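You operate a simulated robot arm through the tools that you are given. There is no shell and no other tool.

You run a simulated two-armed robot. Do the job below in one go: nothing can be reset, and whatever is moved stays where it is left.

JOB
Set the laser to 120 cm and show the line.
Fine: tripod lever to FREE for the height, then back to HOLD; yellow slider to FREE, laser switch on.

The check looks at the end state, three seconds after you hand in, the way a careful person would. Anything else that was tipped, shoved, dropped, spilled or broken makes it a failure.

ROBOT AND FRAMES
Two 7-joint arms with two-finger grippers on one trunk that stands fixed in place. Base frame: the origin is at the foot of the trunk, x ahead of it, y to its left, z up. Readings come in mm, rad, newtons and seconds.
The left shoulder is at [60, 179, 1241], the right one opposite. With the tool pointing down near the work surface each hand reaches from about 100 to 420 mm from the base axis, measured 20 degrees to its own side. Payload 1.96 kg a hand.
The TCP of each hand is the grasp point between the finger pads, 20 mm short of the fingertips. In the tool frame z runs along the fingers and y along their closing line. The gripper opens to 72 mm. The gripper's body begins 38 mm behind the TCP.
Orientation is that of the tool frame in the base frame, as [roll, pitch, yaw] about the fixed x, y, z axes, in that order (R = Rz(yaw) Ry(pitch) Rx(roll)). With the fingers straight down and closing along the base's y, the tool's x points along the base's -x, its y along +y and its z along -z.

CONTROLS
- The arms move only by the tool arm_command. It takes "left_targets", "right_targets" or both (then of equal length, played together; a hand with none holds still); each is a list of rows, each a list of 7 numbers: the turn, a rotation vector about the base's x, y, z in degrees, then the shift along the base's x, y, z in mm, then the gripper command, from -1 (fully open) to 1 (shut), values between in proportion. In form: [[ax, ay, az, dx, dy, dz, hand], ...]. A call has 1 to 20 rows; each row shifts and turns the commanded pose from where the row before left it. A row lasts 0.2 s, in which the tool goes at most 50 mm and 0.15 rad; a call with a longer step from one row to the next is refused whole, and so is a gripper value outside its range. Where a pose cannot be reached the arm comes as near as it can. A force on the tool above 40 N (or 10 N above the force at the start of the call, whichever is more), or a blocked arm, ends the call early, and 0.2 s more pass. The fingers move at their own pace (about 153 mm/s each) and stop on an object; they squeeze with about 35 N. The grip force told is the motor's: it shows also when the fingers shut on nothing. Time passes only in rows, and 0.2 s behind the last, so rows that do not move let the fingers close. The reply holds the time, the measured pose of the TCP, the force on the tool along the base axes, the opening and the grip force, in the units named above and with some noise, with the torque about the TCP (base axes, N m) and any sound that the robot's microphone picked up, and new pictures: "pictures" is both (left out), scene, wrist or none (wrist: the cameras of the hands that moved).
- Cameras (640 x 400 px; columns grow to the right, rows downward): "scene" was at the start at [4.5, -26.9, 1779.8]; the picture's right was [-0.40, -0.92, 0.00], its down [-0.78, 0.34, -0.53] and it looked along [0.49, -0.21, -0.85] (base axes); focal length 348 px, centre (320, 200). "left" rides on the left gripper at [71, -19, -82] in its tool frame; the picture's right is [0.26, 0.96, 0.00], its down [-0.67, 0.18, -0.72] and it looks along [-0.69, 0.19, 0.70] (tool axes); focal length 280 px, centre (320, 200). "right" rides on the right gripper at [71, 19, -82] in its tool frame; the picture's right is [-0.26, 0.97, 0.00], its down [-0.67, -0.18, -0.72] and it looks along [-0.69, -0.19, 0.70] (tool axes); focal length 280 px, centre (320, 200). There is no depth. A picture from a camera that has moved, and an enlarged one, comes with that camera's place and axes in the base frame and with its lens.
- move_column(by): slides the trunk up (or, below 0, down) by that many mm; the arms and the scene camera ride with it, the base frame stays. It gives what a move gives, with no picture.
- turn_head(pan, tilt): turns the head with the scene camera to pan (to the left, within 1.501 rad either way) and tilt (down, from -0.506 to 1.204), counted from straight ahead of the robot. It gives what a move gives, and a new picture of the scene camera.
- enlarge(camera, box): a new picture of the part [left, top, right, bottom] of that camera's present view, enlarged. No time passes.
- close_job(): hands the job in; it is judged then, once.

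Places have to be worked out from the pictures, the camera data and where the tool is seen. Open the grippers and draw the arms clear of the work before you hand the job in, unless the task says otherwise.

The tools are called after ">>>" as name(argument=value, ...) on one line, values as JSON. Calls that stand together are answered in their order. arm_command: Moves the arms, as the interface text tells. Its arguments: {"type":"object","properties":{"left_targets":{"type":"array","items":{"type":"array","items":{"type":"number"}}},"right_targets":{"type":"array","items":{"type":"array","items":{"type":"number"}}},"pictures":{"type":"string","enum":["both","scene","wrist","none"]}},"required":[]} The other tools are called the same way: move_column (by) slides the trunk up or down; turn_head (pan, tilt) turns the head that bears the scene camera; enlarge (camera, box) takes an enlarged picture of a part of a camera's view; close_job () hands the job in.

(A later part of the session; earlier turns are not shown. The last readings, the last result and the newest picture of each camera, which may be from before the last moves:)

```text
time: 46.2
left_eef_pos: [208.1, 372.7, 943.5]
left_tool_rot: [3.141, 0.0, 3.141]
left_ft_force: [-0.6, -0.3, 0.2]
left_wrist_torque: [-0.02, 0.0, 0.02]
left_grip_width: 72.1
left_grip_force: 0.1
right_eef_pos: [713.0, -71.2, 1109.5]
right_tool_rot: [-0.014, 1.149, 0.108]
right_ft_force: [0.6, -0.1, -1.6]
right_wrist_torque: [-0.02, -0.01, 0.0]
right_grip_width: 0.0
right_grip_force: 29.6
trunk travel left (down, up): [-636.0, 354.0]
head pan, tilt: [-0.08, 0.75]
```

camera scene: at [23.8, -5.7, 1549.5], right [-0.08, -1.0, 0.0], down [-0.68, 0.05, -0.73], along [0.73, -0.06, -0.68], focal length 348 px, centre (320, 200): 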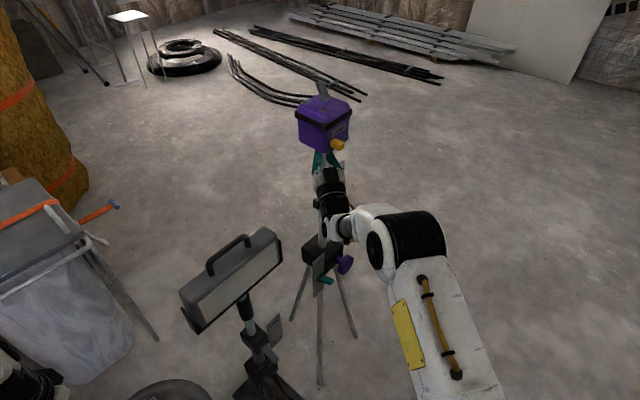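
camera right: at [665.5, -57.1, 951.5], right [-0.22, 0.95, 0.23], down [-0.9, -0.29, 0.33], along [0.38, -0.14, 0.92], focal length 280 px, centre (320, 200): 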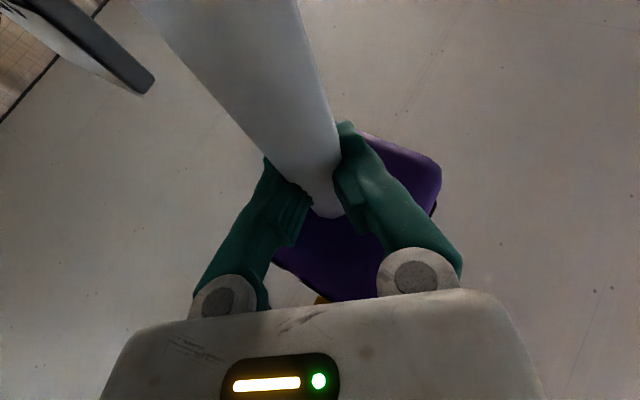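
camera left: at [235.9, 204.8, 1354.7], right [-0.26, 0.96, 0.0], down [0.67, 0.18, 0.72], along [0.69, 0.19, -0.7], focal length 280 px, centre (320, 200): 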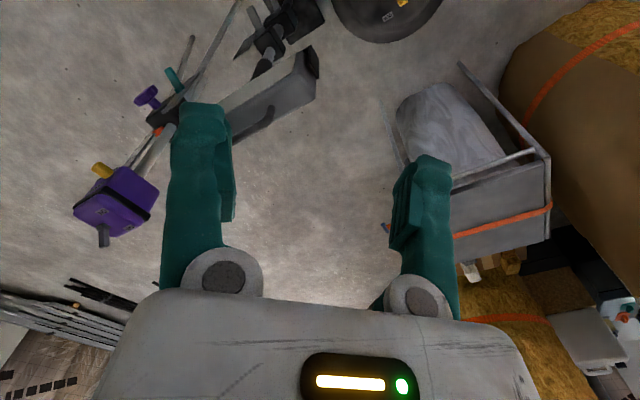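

The hand is at z≈1109 with 1.6 N load. I withdraw as before to read the pointer at eye level.

>>> arm_command(right_targets=[[0, 0, 0, -8, -1, -15, 1], [0, 0, 0, -40, -5, -20, 1], [0, 0, 0, -40, -5, -15, 1], [-1, 8.4, 0, -40, -5, -15, 1], [-1, 8.4, 0, -40, -10, -20, 1], [-1, 8.4, 0, -25, -20, -25, 1], [-1, 8.4, 0, -10, -20, -25, 0], [-1, 8.4, 0, -5, -10, -25, -1], [-1, 8.4, 0, 0, 0, -20, -1], [-1, 8.4, 0, 0, 0, -10, -1], [-1, 8.4, 0, 0, 0, 0, -1], [0, 0, 7, 0, 0, 0, -1], [0, 0, 7, 0, 0, 0, -1], [0, 0, 7, 0, 0, 0, -1], [0, 0, 0, 0, 0, 0, -1]])

>>> enlarge(camera="right", box=[240, 150, 350, 270])

>>> enlarge(camera="scene", box=[310, 140, 360, 230])

```text
time: 49.4
left_eef_pos: [208.4, 374.0, 942.6]
left_tool_rot: [3.14, 0.0, -3.141]
left_ft_force: [-0.2, -0.7, -0.3]
left_wrist_torque: [0.0, -0.02, -0.01]
left_grip_width: 72.0
left_grip_force: 0.0
right_eef_pos: [503.7, -146.5, 920.3]
right_tool_rot: [-3.141, 0.811, -2.65]
right_ft_force: [1.3, 0.1, -0.7]
right_wrist_torque: [0.01, 0.01, -0.04]
right_grip_width: 72.1
right_grip_force: 0.0
trunk travel left (down, up): [-636.0, 354.0]
head pan, tilt: [-0.08, 0.75]
camera scene: at [23.6, -5.2, 1549.5], right [-0.08, -1.0, 0.0], down [-0.68, 0.05, -0.73], along [0.73, -0.06, -0.68], focal length 348 px, centre (320, 200)
camera right: at [399.0, -180.7, 924.4], right [-0.3, 0.94, 0.19], down [0.04, -0.19, 0.98], along [0.95, 0.3, 0.02], focal length 280 px, centre (320, 200)
```

scene: 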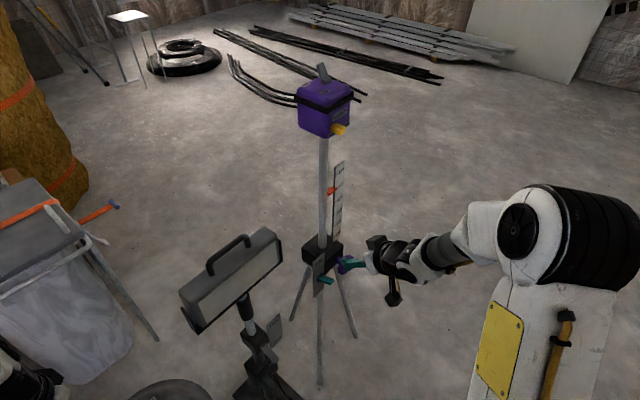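
right: 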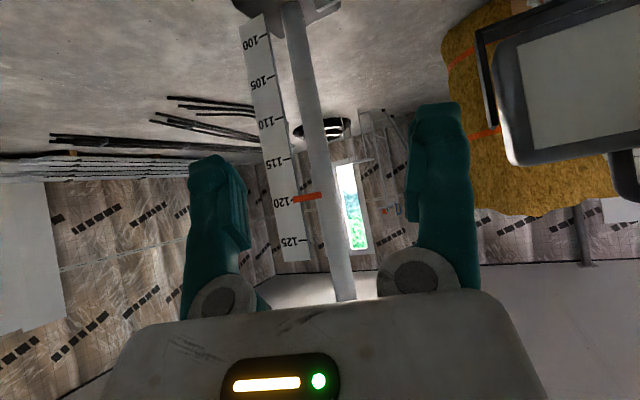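

```text
3.33 times, centred on (295, 210) of right
camera zoom: at [399.0, -180.7, 924.4], right [-0.3, 0.94, 0.19], down [0.04, -0.19, 0.98], along [0.95, 0.3, 0.02], focal length 935 px, centre (403, 167)
```

zoom: 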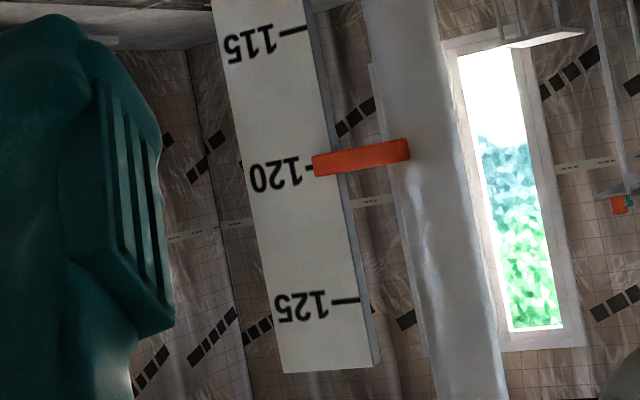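

```text
4.44 times, centred on (335, 185) of scene
camera zoom: at [23.6, -5.2, 1549.5], right [-0.08, -1.0, 0.0], down [-0.68, 0.05, -0.73], along [0.73, -0.06, -0.68], focal length 1546 px, centre (253, 267)
```

zoom: 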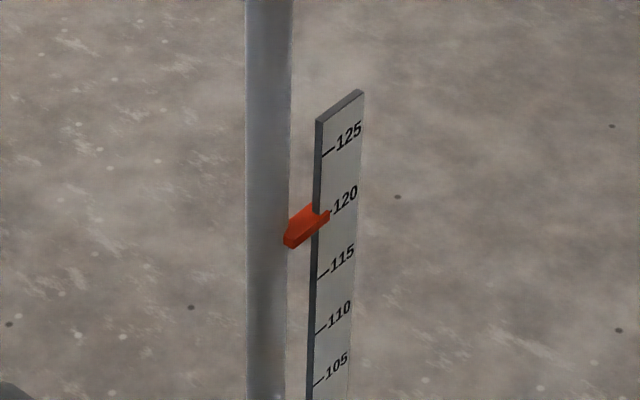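

>>> enlarge(camera="right", box=[270, 180, 330, 220])

```text
10.00 times, centred on (300, 200) of right
camera zoom: at [399.0, -180.7, 924.4], right [-0.3, 0.94, 0.19], down [0.04, -0.19, 0.98], along [0.95, 0.3, 0.02], focal length 2804 px, centre (520, 200)
```

zoom: 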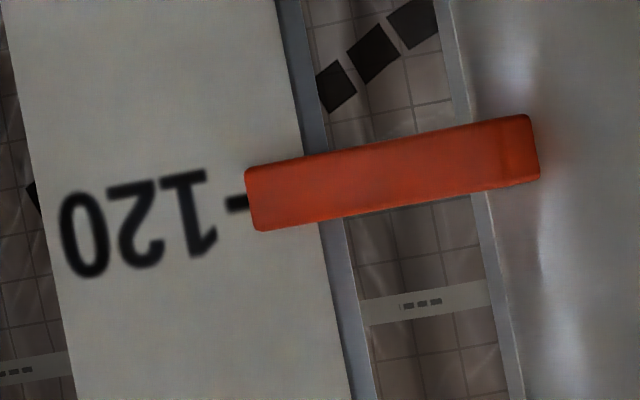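

The pointer sits dead on the 120 tick. Now the lever goes back to HOLD: I bring the shut fingers above the lever tip, to push it down from above.

>>> arm_command(right_targets=[[0, 0, 5.6, 14, 4, -40, 1], [0, 0, 5.6, 14, 4, -40, 1], [0, 0, 5.6, 14, 4, -40, 1], [0, 0, 0, 14, 4, -40, 1], [0, 0, 0, 17, 19, -15, 1], [0, 0, 0, 17, 19, -13, 1], [0, 0, 0, 0, 0, 0, 1]])

>>> enlarge(camera="scene", box=[280, 230, 376, 300])

```text
time: 51.0
left_eef_pos: [207.1, 373.4, 943.5]
left_tool_rot: [-3.14, 0.0, 3.141]
left_ft_force: [0.2, -0.4, 0.2]
left_wrist_torque: [0.02, 0.0, 0.0]
left_grip_width: 71.9
left_grip_force: 0.0
right_eef_pos: [594.7, -93.6, 729.7]
right_tool_rot: [3.14, 0.811, -2.356]
right_ft_force: [-0.3, 0.0, -0.7]
right_wrist_torque: [-0.03, 0.0, -0.03]
right_grip_width: 0.0
right_grip_force: 29.7
trunk travel left (down, up): [-636.0, 354.0]
head pan, tilt: [-0.08, 0.75]
camera scene: at [23.2, -6.2, 1549.5], right [-0.08, -1.0, 0.0], down [-0.68, 0.05, -0.73], along [0.73, -0.06, -0.68], focal length 348 px, centre (320, 200)
camera right: at [503.1, -156.2, 734.3], right [-0.55, 0.81, 0.19], down [0.09, -0.17, 0.98], along [0.83, 0.56, 0.02], focal length 280 px, centre (320, 200)
```

scene: 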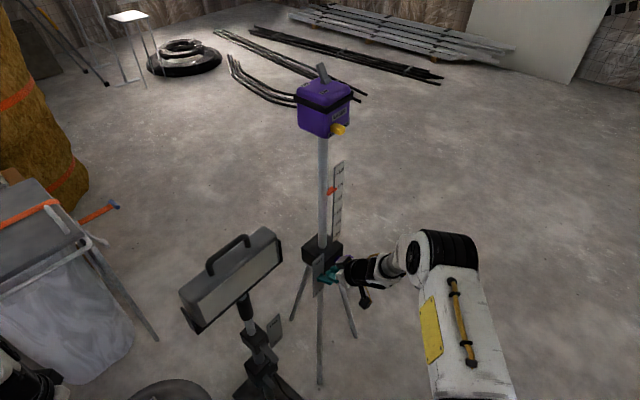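
right: 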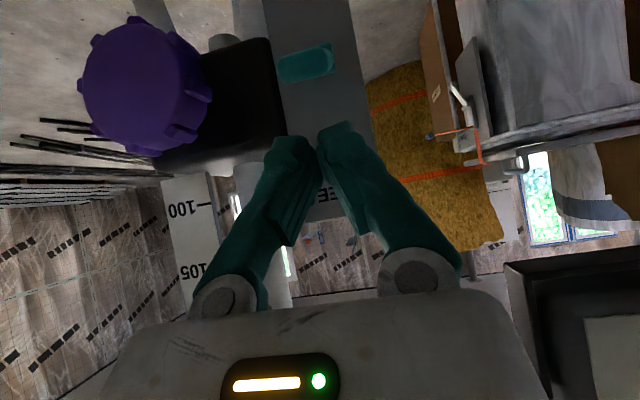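

```text
5.71 times, centred on (328, 265) of scene
camera zoom: at [23.2, -6.2, 1549.5], right [-0.08, -1.0, 0.0], down [-0.68, 0.05, -0.73], along [0.73, -0.06, -0.68], focal length 1987 px, centre (274, -171)
```

zoom: 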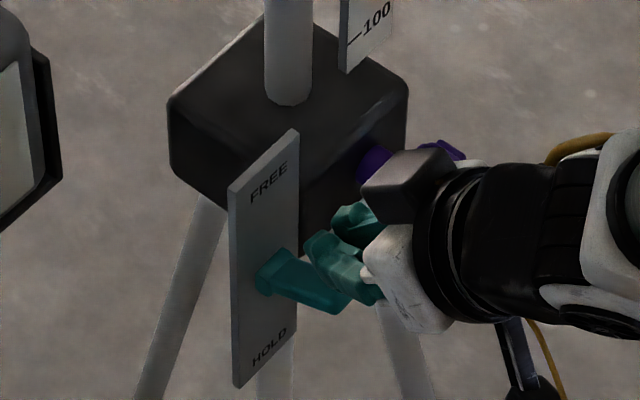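

The fingers are right above the lever. I press straight down in small steps; the force guard catches the end stop.

>>> arm_command(right_targets=[[0, 0, 0, 0, 0, -6, 1], [0, 0, 0, 0, 0, -6, 1], [0, 0, 0, 0, 0, -6, 1], [0, 0, 0, 0, 0, -5, 1], [0, 0, 0, 0, 0, -5, 1], [0, 0, 0, 0, 0, -5, 1], [0, 0, 0, 0, 0, -5, 1], [0, 0, 0, 0, 0, -5, 1], [0, 0, 0, 0, 0, -5, 1], [0, 0, 0, 0, 0, -4, 1], [0, 0, 0, 0, 0, 0, 1]], pictures="wrist")

>>> enlarge(camera="scene", box=[280, 230, 376, 300])

```text
time: 53.4
left_eef_pos: [207.4, 373.5, 943.0]
left_tool_rot: [3.141, 0.0, -3.14]
left_ft_force: [0.4, 0.5, -0.4]
left_wrist_torque: [0.0, 0.0, 0.02]
left_grip_width: 71.8
left_grip_force: 0.0
right_eef_pos: [592.7, -92.0, 677.4]
right_tool_rot: [-3.141, 0.811, -2.357]
right_ft_force: [0.2, 0.4, 0.2]
right_wrist_torque: [0.01, 0.0, 0.0]
right_grip_width: 0.1
right_grip_force: 29.7
trunk travel left (down, up): [-636.0, 354.0]
head pan, tilt: [-0.08, 0.75]
camera right: at [503.1, -155.3, 682.9], right [-0.55, 0.81, 0.19], down [0.09, -0.17, 0.98], along [0.83, 0.56, 0.02], focal length 280 px, centre (320, 200)
```

right: 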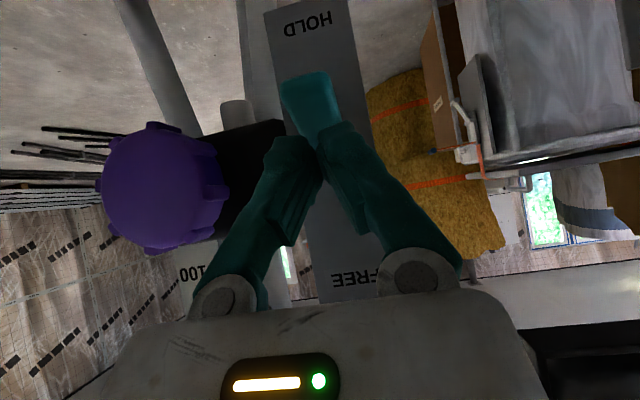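

```text
5.71 times, centred on (328, 265) of scene
camera zoom: at [23.8, -5.8, 1549.5], right [-0.08, -1.0, 0.0], down [-0.68, 0.05, -0.73], along [0.73, -0.06, -0.68], focal length 1987 px, centre (274, -171)
```

zoom: 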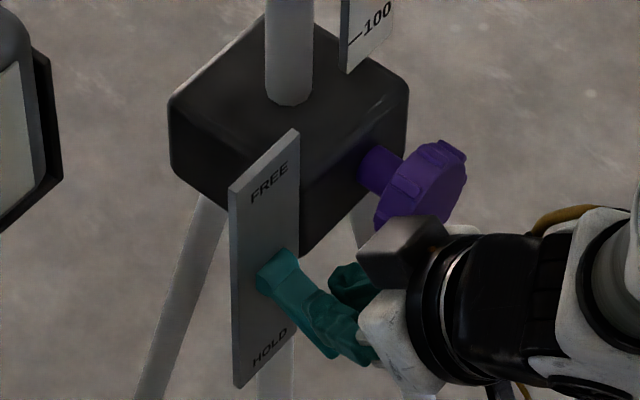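

The lever has swung down near HOLD with no force left on the fingers. I press a little further to be sure it is at its stop.

>>> arm_command(right_targets=[[0, 0, 0, 0, 0, -3, 1], [0, 0, 0, 0, 0, -3, 1], [0, 0, 0, 0, 0, -3, 1], [0, 0, 0, 0, 0, -3, 1], [0, 0, 0, 0, 0, 0, 1]], pictures="wrist")

>>> enlarge(camera="scene", box=[280, 230, 376, 300])

```text
time: 54.6
left_eef_pos: [207.0, 374.4, 943.5]
left_tool_rot: [-3.141, -0.001, -3.14]
left_ft_force: [-0.4, 0.2, 0.0]
left_wrist_torque: [0.0, -0.03, 0.02]
left_grip_width: 72.1
left_grip_force: 0.0
right_eef_pos: [593.2, -92.9, 667.4]
right_tool_rot: [3.141, 0.81, -2.356]
right_ft_force: [-0.1, -0.2, 0.3]
right_wrist_torque: [0.0, -0.01, 0.01]
right_grip_width: 0.1
right_grip_force: 29.3
trunk travel left (down, up): [-636.0, 354.0]
head pan, tilt: [-0.08, 0.75]
camera right: at [502.8, -155.8, 671.6], right [-0.55, 0.81, 0.19], down [0.09, -0.17, 0.98], along [0.83, 0.56, 0.02], focal length 280 px, centre (320, 200)
```

right: 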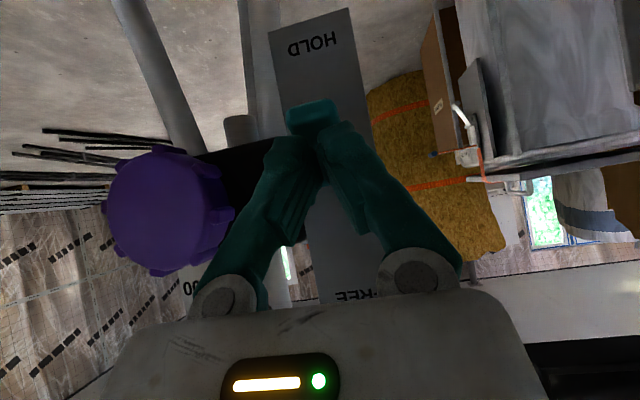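

```text
5.71 times, centred on (328, 265) of scene
camera zoom: at [23.7, -5.8, 1549.5], right [-0.08, -1.0, 0.0], down [-0.68, 0.05, -0.73], along [0.73, -0.06, -0.68], focal length 1987 px, centre (274, -171)
```

zoom: 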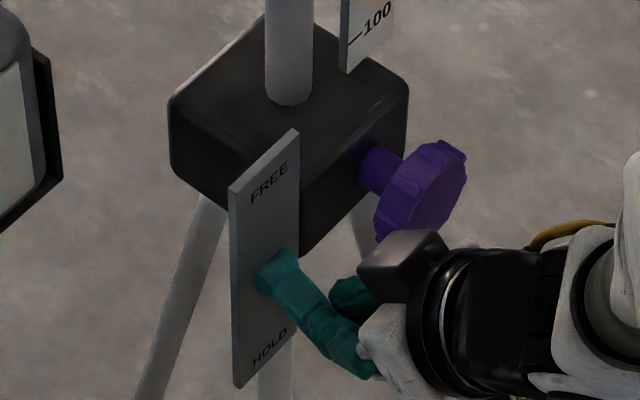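

No load at all, so the lever appears to have snapped over by itself. I back off along the fingers and look at it.

>>> arm_command(right_targets=[[0, 0, 0, -18, -18, 25, 1], [0, 0, 0, -20, -20, 25, 1], [0, 0, 0, -20, -20, 10, 1], [0, 0, 0, -20, -20, 0, -0.3], [0, 0, 0, 0, 0, 0, -0.3]], pictures="wrist")

>>> enlarge(camera="scene", box=[280, 230, 376, 300])

>>> enlarge(camera="scene", box=[310, 140, 360, 230])

```text
time: 55.8
left_eef_pos: [208.0, 374.9, 943.9]
left_tool_rot: [3.142, 0.0, 3.141]
left_ft_force: [-1.0, -0.2, -0.1]
left_wrist_torque: [0.03, 0.01, -0.02]
left_grip_width: 72.0
left_grip_force: 0.1
right_eef_pos: [515.6, -171.3, 725.1]
right_tool_rot: [-3.14, 0.809, -2.355]
right_ft_force: [0.0, 0.2, -0.1]
right_wrist_torque: [0.0, 0.01, 0.01]
right_grip_width: 46.9
right_grip_force: 0.1
trunk travel left (down, up): [-636.0, 354.0]
head pan, tilt: [-0.08, 0.75]
camera right: at [426.6, -233.9, 730.9], right [-0.55, 0.81, 0.19], down [0.09, -0.17, 0.98], along [0.83, 0.56, 0.02], focal length 280 px, centre (320, 200)
```

right: 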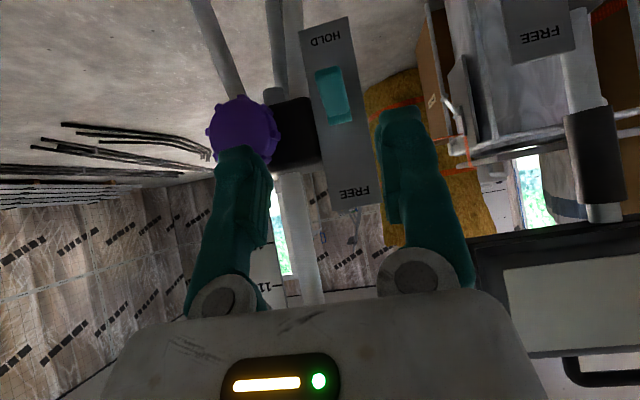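

```text
5.71 times, centred on (328, 265) of scene
camera zoom: at [24.0, -5.4, 1549.5], right [-0.08, -1.0, 0.0], down [-0.68, 0.05, -0.73], along [0.73, -0.06, -0.68], focal length 1987 px, centre (274, -171)
```

zoom: 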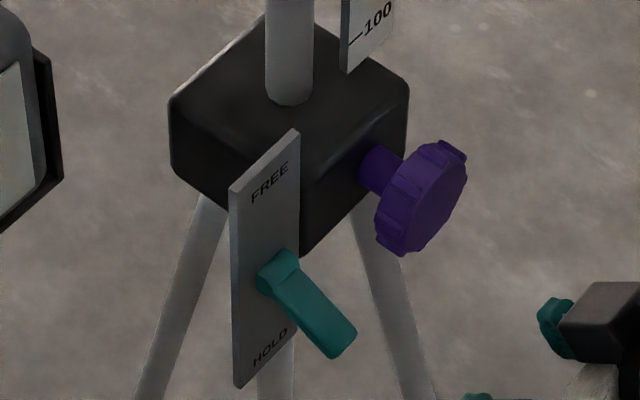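

```text
4.44 times, centred on (335, 185) of scene
camera zoom: at [24.0, -5.4, 1549.5], right [-0.08, -1.0, 0.0], down [-0.68, 0.05, -0.73], along [0.73, -0.06, -0.68], focal length 1546 px, centre (253, 267)
```

zoom: 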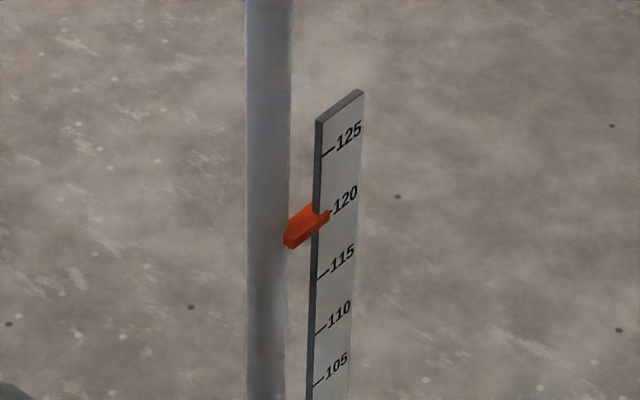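

The lever is back exactly at its first HOLD position, and the pointer still reads 120. Next is the slider, now at about z 1149; I raise the trunk by 200 mm so the hand can work at that height in comfort.

>>> move_column(by=200)

>>> arm_command(right_targets=[[0, 0, 0, 0, 0, 45, -0.3], [0, 0, 0, 0, 0, 45, -0.3], [0, 0, 0, 0, 0, 45, -0.3], [0, 0, 0, 10, -3, 45, -0.3], [0, 0, 0, 20, -5, 40, -0.3], [0, 0, 0, 30, -7, 15, -0.3], [0, 0, 0, 0, 0, 0, -0.3]])

>>> enlarge(camera="right", box=[220, 130, 400, 290])

>>> turn_head(pan=-0.1, tilt=0.75)

```text
time: 58.0
left_eef_pos: [207.8, 373.8, 1143.4]
left_tool_rot: [-3.141, -0.001, 3.141]
left_ft_force: [0.0, -0.9, -0.2]
left_wrist_torque: [0.0, -0.03, -0.02]
left_grip_width: 71.9
left_grip_force: 0.0
right_eef_pos: [516.8, -170.5, 926.1]
right_tool_rot: [-3.141, 0.81, -2.357]
right_ft_force: [0.8, 0.5, 0.0]
right_wrist_torque: [-0.02, 0.01, 0.03]
right_grip_width: 46.6
right_grip_force: 0.1
trunk travel left (down, up): [-836.0, 154.0]
head pan, tilt: [-0.08, 0.75]
```

```text
time: 59.6
left_eef_pos: [208.5, 374.3, 1143.4]
left_tool_rot: [-3.141, 0.001, 3.141]
left_ft_force: [-0.6, 0.2, -0.2]
left_wrist_torque: [0.01, -0.03, 0.03]
left_grip_width: 71.7
left_grip_force: 0.0
right_eef_pos: [579.8, -187.3, 1161.4]
right_tool_rot: [-3.141, 0.811, -2.356]
right_ft_force: [-0.7, -0.3, 0.8]
right_wrist_torque: [-0.01, 0.03, 0.0]
right_grip_width: 46.5
right_grip_force: 0.0
trunk travel left (down, up): [-836.0, 154.0]
head pan, tilt: [-0.08, 0.75]
camera scene: at [22.9, -5.7, 1749.5], right [-0.08, -1.0, 0.0], down [-0.68, 0.05, -0.73], along [0.73, -0.06, -0.68], focal length 348 px, centre (320, 200)
camera right: at [488.6, -249.9, 1166.7], right [-0.55, 0.81, 0.19], down [0.09, -0.17, 0.98], along [0.83, 0.56, 0.02], focal length 280 px, centre (320, 200)
```

scene: 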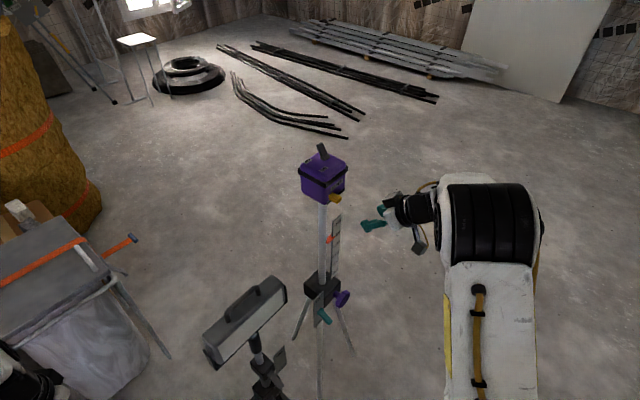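
right: 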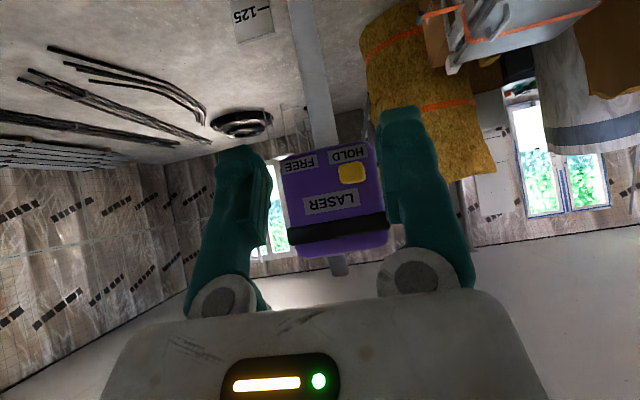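

```text
2.50 times, centred on (310, 210) of right
camera zoom: at [488.6, -249.9, 1166.7], right [-0.55, 0.81, 0.19], down [0.09, -0.17, 0.98], along [0.83, 0.56, 0.02], focal length 701 px, centre (345, 175)
```

zoom: 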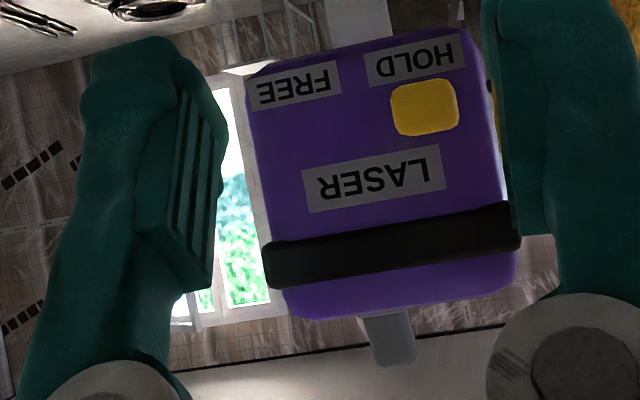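

```text
time: 60.2
left_eef_pos: [206.9, 373.7, 1143.7]
left_tool_rot: [3.141, 0.001, -3.14]
left_ft_force: [0.1, -0.1, -1.0]
left_wrist_torque: [-0.02, 0.03, 0.04]
left_grip_width: 71.9
left_grip_force: 0.0
right_eef_pos: [578.4, -187.4, 1161.3]
right_tool_rot: [-3.141, 0.809, -2.356]
right_ft_force: [-0.1, 1.4, -0.2]
right_wrist_torque: [-0.02, -0.04, 0.0]
right_grip_width: 46.9
right_grip_force: 0.0
trunk travel left (down, up): [-836.0, 154.0]
head pan, tilt: [-0.099, 0.75]
camera scene: at [23.1, -7.3, 1749.5], right [-0.1, -1.0, 0.0], down [-0.68, 0.07, -0.73], along [0.73, -0.07, -0.68], focal length 348 px, centre (320, 200)
```

scene: 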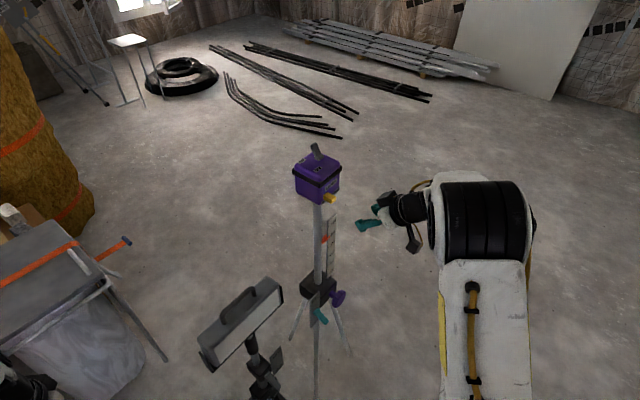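

From this square-on view the slider is at t≈-24 under HOLD and the FREE mark lies about 44 mm further right along the face. I flatten the hand to about 20° below level and line it up in front of the slider.

>>> arm_command(right_targets=[[5.5, -5.5, 0, 9, 11, 0, 0.055], [5.5, -5.5, 0, 9, 11, 0, 0.055], [5.5, -5.5, 0, 8.5, 12, 0, 0.055], [0, 0, 0, 0, 0, 0, 0.055]], pictures="wrist")

>>> enlarge(camera="scene", box=[280, 130, 420, 260])

```text
time: 61.2
left_eef_pos: [208.6, 373.9, 1144.0]
left_tool_rot: [-3.141, 0.0, 3.141]
left_ft_force: [0.5, -0.9, -0.4]
left_wrist_torque: [-0.01, 0.03, 0.01]
left_grip_width: 72.0
left_grip_force: 0.0
right_eef_pos: [604.7, -152.1, 1161.7]
right_tool_rot: [-3.139, 1.219, -2.357]
right_ft_force: [-0.2, 0.0, -1.7]
right_wrist_torque: [0.0, 0.01, 0.04]
right_grip_width: 33.9
right_grip_force: 0.1
trunk travel left (down, up): [-836.0, 154.0]
head pan, tilt: [-0.099, 0.75]
camera right: at [518.9, -210.9, 1122.4], right [-0.62, 0.75, 0.25], down [-0.18, -0.44, 0.88], along [0.76, 0.5, 0.41], focal length 280 px, centre (320, 200)
```

right: 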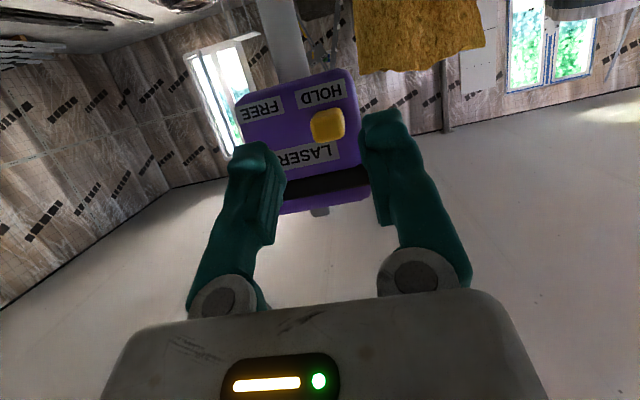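

```text
3.08 times, centred on (350, 195) of scene
camera zoom: at [23.3, -7.4, 1749.5], right [-0.1, -1.0, 0.0], down [-0.68, 0.07, -0.73], along [0.73, -0.07, -0.68], focal length 1070 px, centre (228, 215)
```

zoom: 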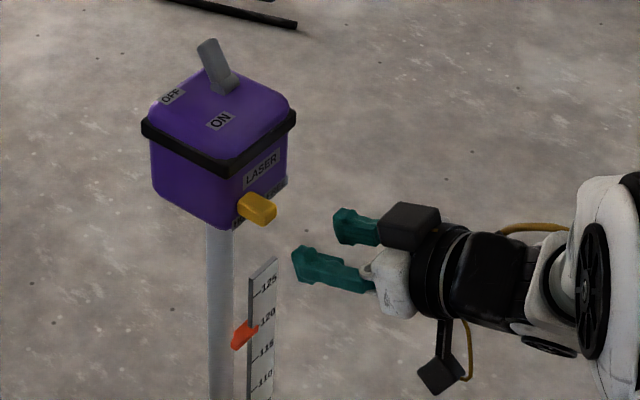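

The slider's place checks out again: (656,-101,1153) for its outer face. I advance 66 mm so that the fingers straddle it.

>>> arm_command(right_targets=[[0, 0, 0, 15.5, 15.5, 0, 0.055], [0, 0, 0, 15.5, 15.5, 0, 0.055], [0, 0, 0, 15.5, 15.5, 0, 0.055], [0, 0, 0, 0, 0, 0, 0.055]], pictures="wrist")

>>> enlarge(camera="right", box=[230, 80, 410, 290])

>>> enlarge(camera="scene", box=[280, 140, 360, 220])

```text
time: 62.2
left_eef_pos: [208.0, 374.0, 1143.2]
left_tool_rot: [3.14, -0.001, 3.141]
left_ft_force: [0.3, 0.3, -0.1]
left_wrist_torque: [-0.04, 0.0, -0.02]
left_grip_width: 71.9
left_grip_force: 0.1
right_eef_pos: [651.6, -106.3, 1160.3]
right_tool_rot: [-3.141, 1.219, -2.357]
right_ft_force: [0.1, -0.2, -0.3]
right_wrist_torque: [-0.02, -0.03, 0.02]
right_grip_width: 33.9
right_grip_force: 0.0
trunk travel left (down, up): [-836.0, 154.0]
head pan, tilt: [-0.099, 0.75]
camera right: at [565.2, -164.0, 1122.4], right [-0.62, 0.75, 0.25], down [-0.18, -0.44, 0.88], along [0.77, 0.5, 0.41], focal length 280 px, centre (320, 200)
```

right: 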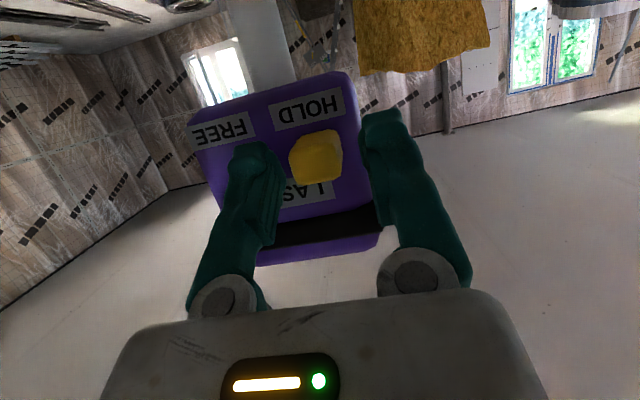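

```text
1.90 times, centred on (320, 185) of right
camera zoom: at [565.2, -164.0, 1122.4], right [-0.62, 0.75, 0.25], down [-0.18, -0.44, 0.88], along [0.77, 0.5, 0.41], focal length 534 px, centre (320, 229)
```

zoom: 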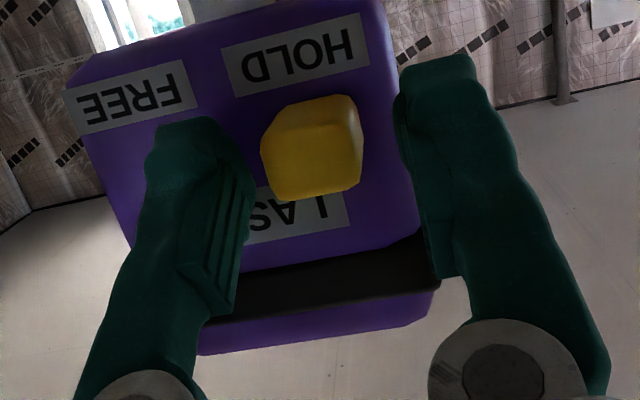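

```text
5.00 times, centred on (320, 180) of scene
camera zoom: at [23.5, -7.6, 1749.5], right [-0.1, -1.0, 0.0], down [-0.68, 0.07, -0.73], along [0.73, -0.07, -0.68], focal length 1739 px, centre (320, 300)
```

zoom: 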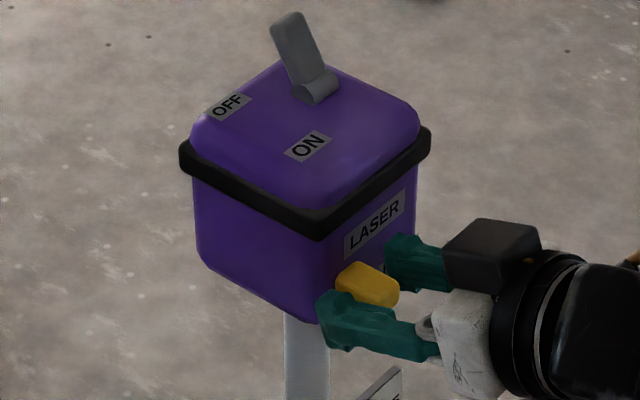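

The fingers straddle the slider. I move sideways along the face in 5 mm steps, the near finger pushing it toward FREE, and watch the force.

>>> arm_command(right_targets=[[0, 0, 0, 3.54, -3.54, 0, 0.055], [0, 0, 0, 3.54, -3.54, 0, 0.055], [0, 0, 0, 2.8, -2.8, 0, 0.055], [0, 0, 0, 2.8, -2.8, 0, 0.055]], pictures="wrist")

>>> enlarge(camera="scene", box=[280, 140, 360, 220])

```text
time: 63.2
left_eef_pos: [209.2, 373.8, 1143.2]
left_tool_rot: [-3.141, 0.001, -3.141]
left_ft_force: [-0.9, 0.4, 0.6]
left_wrist_torque: [-0.06, 0.05, -0.01]
left_grip_width: 72.1
left_grip_force: 0.1
right_eef_pos: [663.2, -118.1, 1161.6]
right_tool_rot: [3.141, 1.215, -2.356]
right_ft_force: [0.5, 1.8, 0.4]
right_wrist_torque: [0.06, 0.0, 0.03]
right_grip_width: 34.8
right_grip_force: 0.4
trunk travel left (down, up): [-836.0, 154.0]
head pan, tilt: [-0.099, 0.75]
camera right: at [576.7, -175.5, 1122.8], right [-0.62, 0.75, 0.25], down [-0.18, -0.44, 0.88], along [0.77, 0.5, 0.41], focal length 280 px, centre (320, 200)
```

right: 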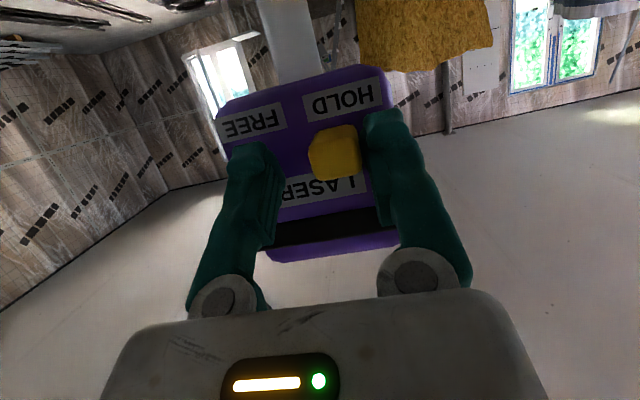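

```text
5.00 times, centred on (320, 180) of scene
camera zoom: at [23.5, -7.1, 1749.5], right [-0.1, -1.0, 0.0], down [-0.68, 0.07, -0.73], along [0.73, -0.07, -0.68], focal length 1739 px, centre (320, 300)
```

zoom: 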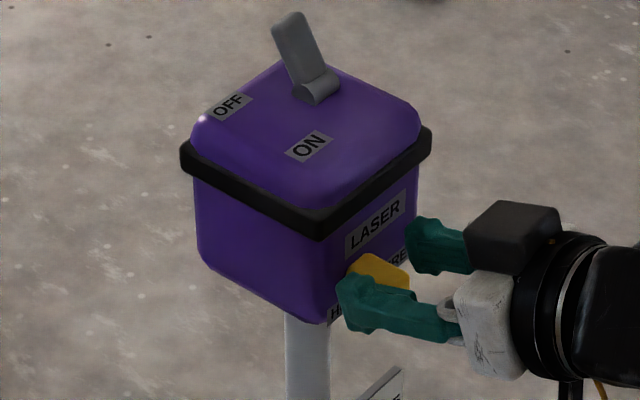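

The finger now touches the slider and moves it with under 2 N; the box hasn't shifted. I continue.

>>> arm_command(right_targets=[[0, 0, 0, 2.8, -2.8, 0, 0.055], [0, 0, 0, 2.8, -2.8, 0, 0.055], [0, 0, 0, 2.8, -2.8, 0, 0.055], [0, 0, 0, 2.8, -2.8, 0, 0.055], [0, 0, 0, 2.8, -2.8, 0, 0.055]], pictures="wrist")

>>> enlarge(camera="scene", box=[280, 140, 360, 220])

```text
time: 64.4
left_eef_pos: [207.8, 374.2, 1144.1]
left_tool_rot: [3.141, 0.0, -3.141]
left_ft_force: [0.4, -0.7, -0.6]
left_wrist_torque: [-0.04, 0.02, 0.01]
left_grip_width: 72.1
left_grip_force: 0.0
right_eef_pos: [675.7, -131.8, 1159.9]
right_tool_rot: [-3.14, 1.216, -2.355]
right_ft_force: [-0.6, 1.7, 0.1]
right_wrist_torque: [-0.03, -0.01, -0.01]
right_grip_width: 34.8
right_grip_force: 0.0
trunk travel left (down, up): [-836.0, 154.0]
head pan, tilt: [-0.099, 0.75]
camera right: at [590.5, -190.3, 1122.4], right [-0.62, 0.75, 0.24], down [-0.18, -0.44, 0.88], along [0.77, 0.5, 0.41], focal length 280 px, centre (320, 200)
```

right: 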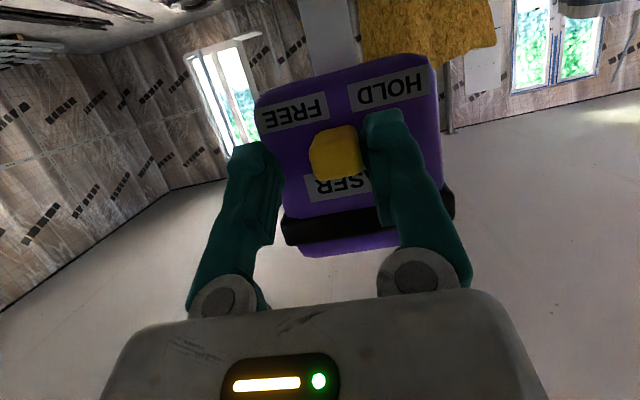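

```text
5.00 times, centred on (320, 180) of scene
camera zoom: at [23.6, -7.0, 1749.5], right [-0.1, -1.0, 0.0], down [-0.68, 0.07, -0.73], along [0.73, -0.07, -0.68], focal length 1739 px, centre (320, 300)
```

zoom: 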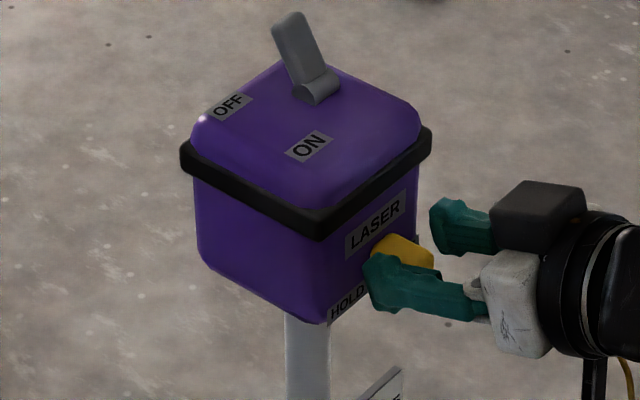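

>>> arm_command(right_targets=[[0, 0, 0, 2.8, -2.8, 0, 0.055], [0, 0, 0, 2.8, -2.8, 0, 0.055], [0, 0, 0, 2.1, -2.1, 0, 0.055], [0, 0, 0, 0, 0, 0, 0.055]], pictures="wrist")

>>> enlarge(camera="scene", box=[280, 140, 360, 220])

```text
time: 65.4
left_eef_pos: [208.4, 372.7, 1143.7]
left_tool_rot: [3.141, 0.0, -3.14]
left_ft_force: [-1.3, 0.5, -0.3]
left_wrist_torque: [0.01, 0.01, 0.04]
left_grip_width: 72.3
left_grip_force: 0.0
right_eef_pos: [685.5, -140.6, 1162.0]
right_tool_rot: [3.14, 1.218, -2.356]
right_ft_force: [0.0, 1.7, 0.8]
right_wrist_torque: [0.0, -0.06, 0.0]
right_grip_width: 34.5
right_grip_force: 0.2
trunk travel left (down, up): [-836.0, 154.0]
head pan, tilt: [-0.099, 0.75]
camera right: at [599.3, -197.9, 1122.9], right [-0.62, 0.75, 0.25], down [-0.18, -0.44, 0.88], along [0.77, 0.5, 0.41], focal length 280 px, centre (320, 200)
```

right: 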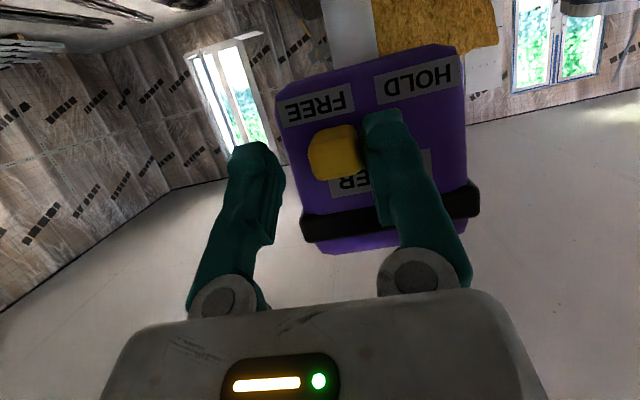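

```text
5.00 times, centred on (320, 180) of scene
camera zoom: at [23.5, -7.2, 1749.5], right [-0.1, -1.0, 0.0], down [-0.68, 0.07, -0.73], along [0.73, -0.07, -0.68], focal length 1739 px, centre (320, 300)
```

zoom: 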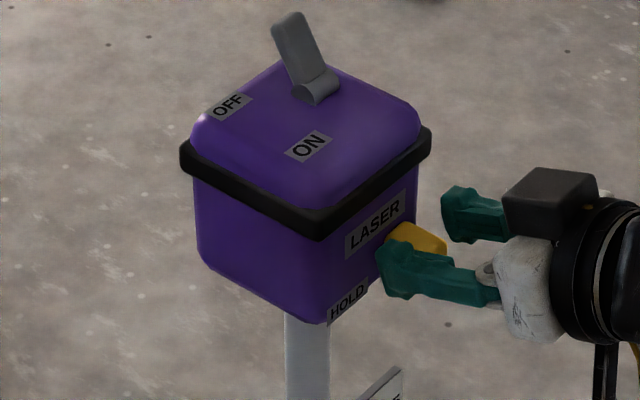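

>>> arm_command(right_targets=[[0, 0, 0, 2.1, -2.1, 0, 0.055], [0, 0, 0, 1.4, -1.4, 0, 0.055], [0, 0, 0, 0, 0, 0, 0.055]], pictures="wrist")

>>> enlarge(camera="scene", box=[280, 140, 360, 220])

```text
time: 66.2
left_eef_pos: [207.6, 373.8, 1143.4]
left_tool_rot: [3.14, 0.0, -3.14]
left_ft_force: [-0.5, -0.8, 0.6]
left_wrist_torque: [0.01, 0.01, -0.01]
left_grip_width: 72.1
left_grip_force: 0.1
right_eef_pos: [688.6, -143.6, 1160.6]
right_tool_rot: [-3.141, 1.219, -2.357]
right_ft_force: [-1.6, 0.3, -0.2]
right_wrist_torque: [0.02, 0.01, 0.04]
right_grip_width: 34.5
right_grip_force: 0.4
trunk travel left (down, up): [-836.0, 154.0]
head pan, tilt: [-0.099, 0.75]
camera right: at [602.8, -201.6, 1122.1], right [-0.62, 0.75, 0.25], down [-0.18, -0.44, 0.88], along [0.77, 0.5, 0.41], focal length 280 px, centre (320, 200)
```

right: 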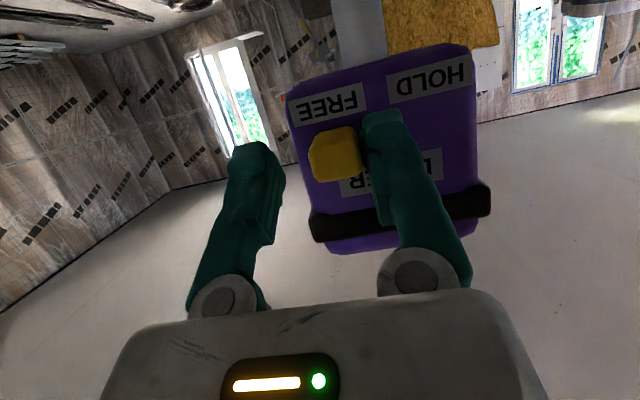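

```text
5.00 times, centred on (320, 180) of scene
camera zoom: at [23.5, -7.2, 1749.5], right [-0.1, -1.0, 0.0], down [-0.68, 0.07, -0.73], along [0.73, -0.07, -0.68], focal length 1739 px, centre (320, 300)
```

zoom: 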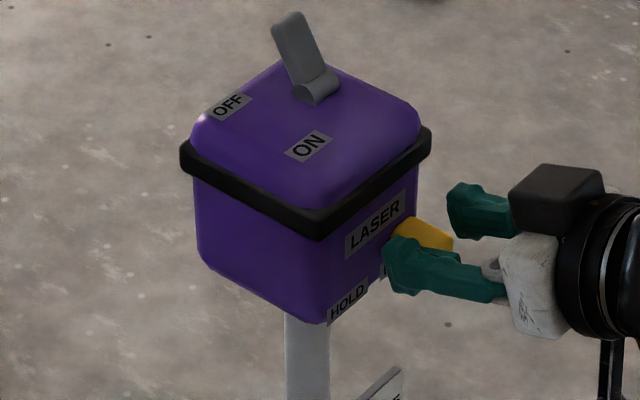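

>>> arm_command(right_targets=[[0, 0, 0, 1.4, -1.4, 0, 0.055], [0, 0, 0, 0, 0, 0, 0.055]], pictures="none")

>>> enlarge(camera="scene", box=[280, 140, 360, 220])

>>> enlarge(camera="right", box=[270, 40, 500, 220])

```text
time: 66.8
left_eef_pos: [207.9, 373.6, 1143.2]
left_tool_rot: [-3.141, 0.0, -3.14]
left_ft_force: [-0.2, -0.3, -0.8]
left_wrist_torque: [-0.04, 0.0, -0.02]
left_grip_width: 72.0
left_grip_force: 0.1
right_eef_pos: [689.5, -145.4, 1160.8]
right_tool_rot: [3.142, 1.215, -2.355]
right_ft_force: [-0.6, 1.2, 0.2]
right_wrist_torque: [0.04, -0.01, -0.01]
right_grip_width: 34.5
right_grip_force: 0.7
trunk travel left (down, up): [-836.0, 154.0]
head pan, tilt: [-0.099, 0.75]
```

```text
5.00 times, centred on (320, 180) of scene
camera zoom: at [23.3, -7.2, 1749.5], right [-0.1, -1.0, 0.0], down [-0.68, 0.07, -0.73], along [0.73, -0.07, -0.68], focal length 1739 px, centre (320, 300)
```

zoom: 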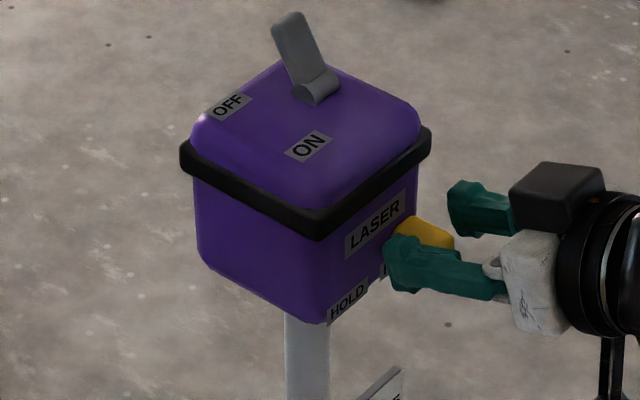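

```text
2.22 times, centred on (385, 130) of right
camera zoom: at [603.9, -202.1, 1122.5], right [-0.62, 0.75, 0.25], down [-0.18, -0.44, 0.88], along [0.77, 0.5, 0.41], focal length 623 px, centre (176, 356)
```

zoom: 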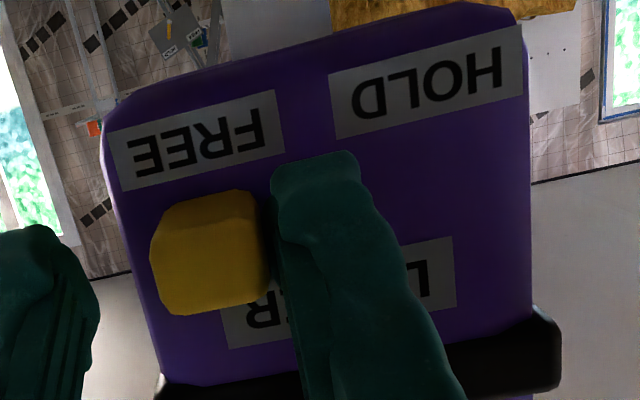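

The slider sits under the FREE mark by this view. I ease off, back straight out and take the same square-on view as before to compare.

>>> arm_command(right_targets=[[0, 0, 0, -2.8, 2.8, 0, 0.055], [0, 0, 0, -16, -16, 0, 0.055], [0, 0, 0, -17, -17, 0, 0.055], [0, 0, 0, -17, -17, 0, 0.055], [-5.5, 5.5, 0, -20, 2, 0, -0.3], [-5.5, 5.5, 0, -20, 2, 0, -0.3], [-5.5, 5.5, 0, -18, 1, 0, -0.3], [0, 0, 0, 0, 0, 0, -0.3]], pictures="wrist")

>>> enlarge(camera="right", box=[220, 130, 400, 290])

>>> enlarge(camera="scene", box=[270, 130, 370, 340])

```text
time: 68.6
left_eef_pos: [208.7, 373.4, 1144.0]
left_tool_rot: [-3.141, -0.001, -3.141]
left_ft_force: [0.2, -0.6, -0.5]
left_wrist_torque: [-0.02, 0.0, -0.02]
left_grip_width: 72.1
left_grip_force: 0.0
right_eef_pos: [578.1, -187.7, 1160.5]
right_tool_rot: [3.141, 0.808, -2.358]
right_ft_force: [-0.2, 0.8, -0.5]
right_wrist_torque: [0.02, 0.01, 0.0]
right_grip_width: 46.9
right_grip_force: 0.1
trunk travel left (down, up): [-836.0, 154.0]
head pan, tilt: [-0.099, 0.75]
camera right: at [488.1, -250.6, 1164.8], right [-0.55, 0.81, 0.19], down [0.09, -0.17, 0.98], along [0.83, 0.56, 0.02], focal length 280 px, centre (320, 200)
```

right: 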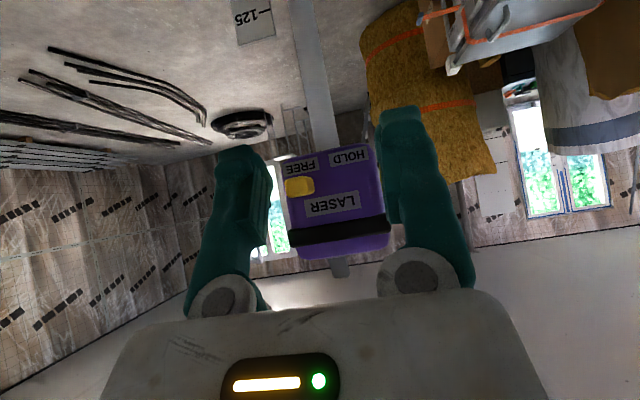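

```text
2.50 times, centred on (310, 210) of right
camera zoom: at [488.1, -250.6, 1164.8], right [-0.55, 0.81, 0.19], down [0.09, -0.17, 0.98], along [0.83, 0.56, 0.02], focal length 701 px, centre (345, 175)
```

zoom: 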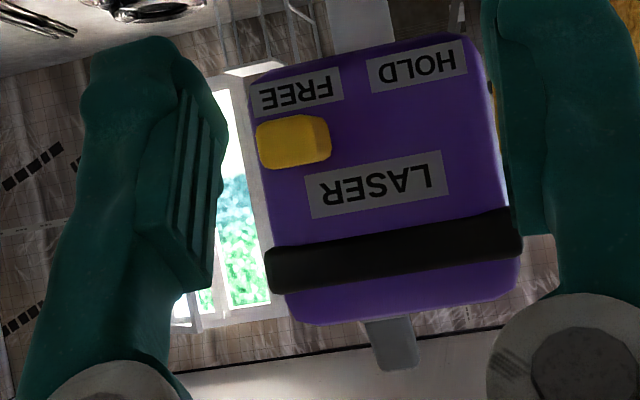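

```text
1.90 times, centred on (320, 235) of scene
camera zoom: at [23.9, -7.6, 1749.5], right [-0.1, -1.0, 0.0], down [-0.68, 0.07, -0.73], along [0.73, -0.07, -0.68], focal length 662 px, centre (320, 133)
```

zoom: 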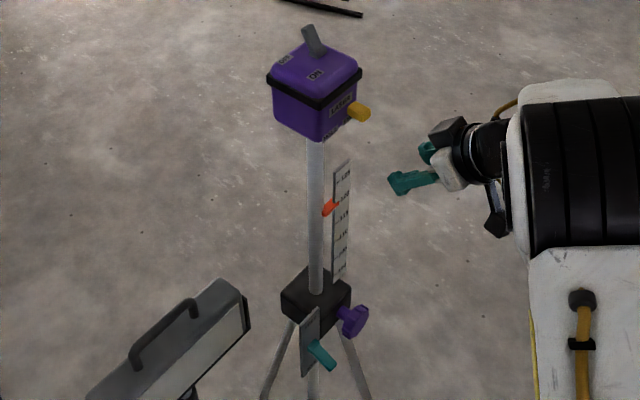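

The slider now sits under FREE, mirroring its old spot under HOLD; the lever is at HOLD and the pointer at 120. The toggle leans back from about (730,-77,1232) to a tip near (748,-65,1262), and it must go forward to ON. I raise the trunk, swing the hand to point across the top from the left side, and stay high.

>>> move_column(by=90)

>>> arm_command(right_targets=[[0, 0, 0, 0, 0, 40, 1], [0, 0, 0, 0, 0, 35, 1], [0, 0, -8.1, 0, 20, 0, 1], [0, 0, -8.1, 5, 25, 0, 1], [0, 0, -8.1, 5, 25, 0, 1], [0, 0, -8.1, 10, 25, 0, 1], [0, 0, -8.1, 10, 25, 0, 1], [0, 0, -8.1, 10, 25, 0, 1], [0, 0, -8.1, 10, 20, 0, 1], [0, 0, -8.1, 10, 19, 0, 1], [-2.4, -6.7, 0, 0, 0, 0, 1], [-2.4, -6.7, 0, 0, 0, 0, 1], [-2.4, -6.7, 0, 0, 0, 0, 1], [-2.4, -6.7, 0, 0, 0, 0, 1], [0, 0, 0, 0, 0, 0, 1]])

```text
time: 69.8
left_eef_pos: [208.3, 373.6, 1232.8]
left_tool_rot: [-3.141, -0.001, -3.141]
left_ft_force: [0.5, -0.7, 0.4]
left_wrist_torque: [-0.02, 0.0, 0.02]
left_grip_width: 72.0
left_grip_force: 0.1
right_eef_pos: [578.4, -187.5, 1250.5]
right_tool_rot: [-3.14, 0.81, -2.354]
right_ft_force: [-0.2, 0.9, 0.4]
right_wrist_torque: [-0.03, -0.01, 0.03]
right_grip_width: 46.7
right_grip_force: 0.0
trunk travel left (down, up): [-926.0, 64.0]
head pan, tilt: [-0.099, 0.75]
```

```text
time: 73.0
left_eef_pos: [208.4, 373.2, 1233.9]
left_tool_rot: [3.14, 0.0, 3.141]
left_ft_force: [0.0, -0.5, -0.3]
left_wrist_torque: [-0.03, 0.01, -0.03]
left_grip_width: 72.2
left_grip_force: 0.1
right_eef_pos: [626.3, -29.2, 1325.5]
right_tool_rot: [-2.816, 1.287, -3.009]
right_ft_force: [-0.4, -1.5, -0.7]
right_wrist_torque: [-0.02, -0.02, 0.0]
right_grip_width: 0.0
right_grip_force: 29.7
right hand out of reach, approached as far as the arm can: row 9, 10
trunk travel left (down, up): [-926.0, 64.0]
head pan, tilt: [-0.099, 0.75]
camera scene: at [23.7, -7.3, 1839.5], right [-0.1, -1.0, 0.0], down [-0.68, 0.07, -0.73], along [0.73, -0.07, -0.68], focal length 348 px, centre (320, 200)
camera right: at [532.1, 3.2, 1277.1], right [0.25, 0.96, 0.16], down [-0.52, -0.01, 0.85], along [0.82, -0.3, 0.49], focal length 280 px, centre (320, 200)
```

scene: 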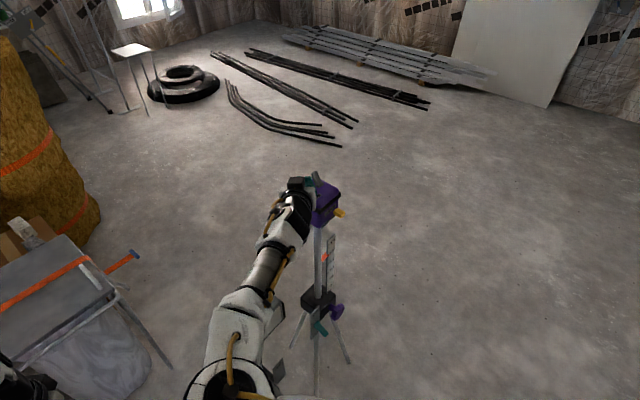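
right: 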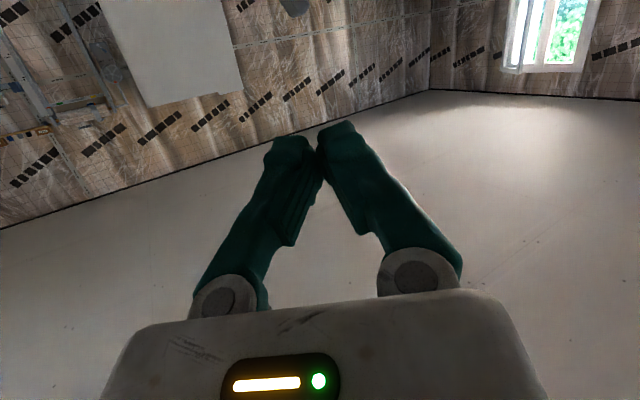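

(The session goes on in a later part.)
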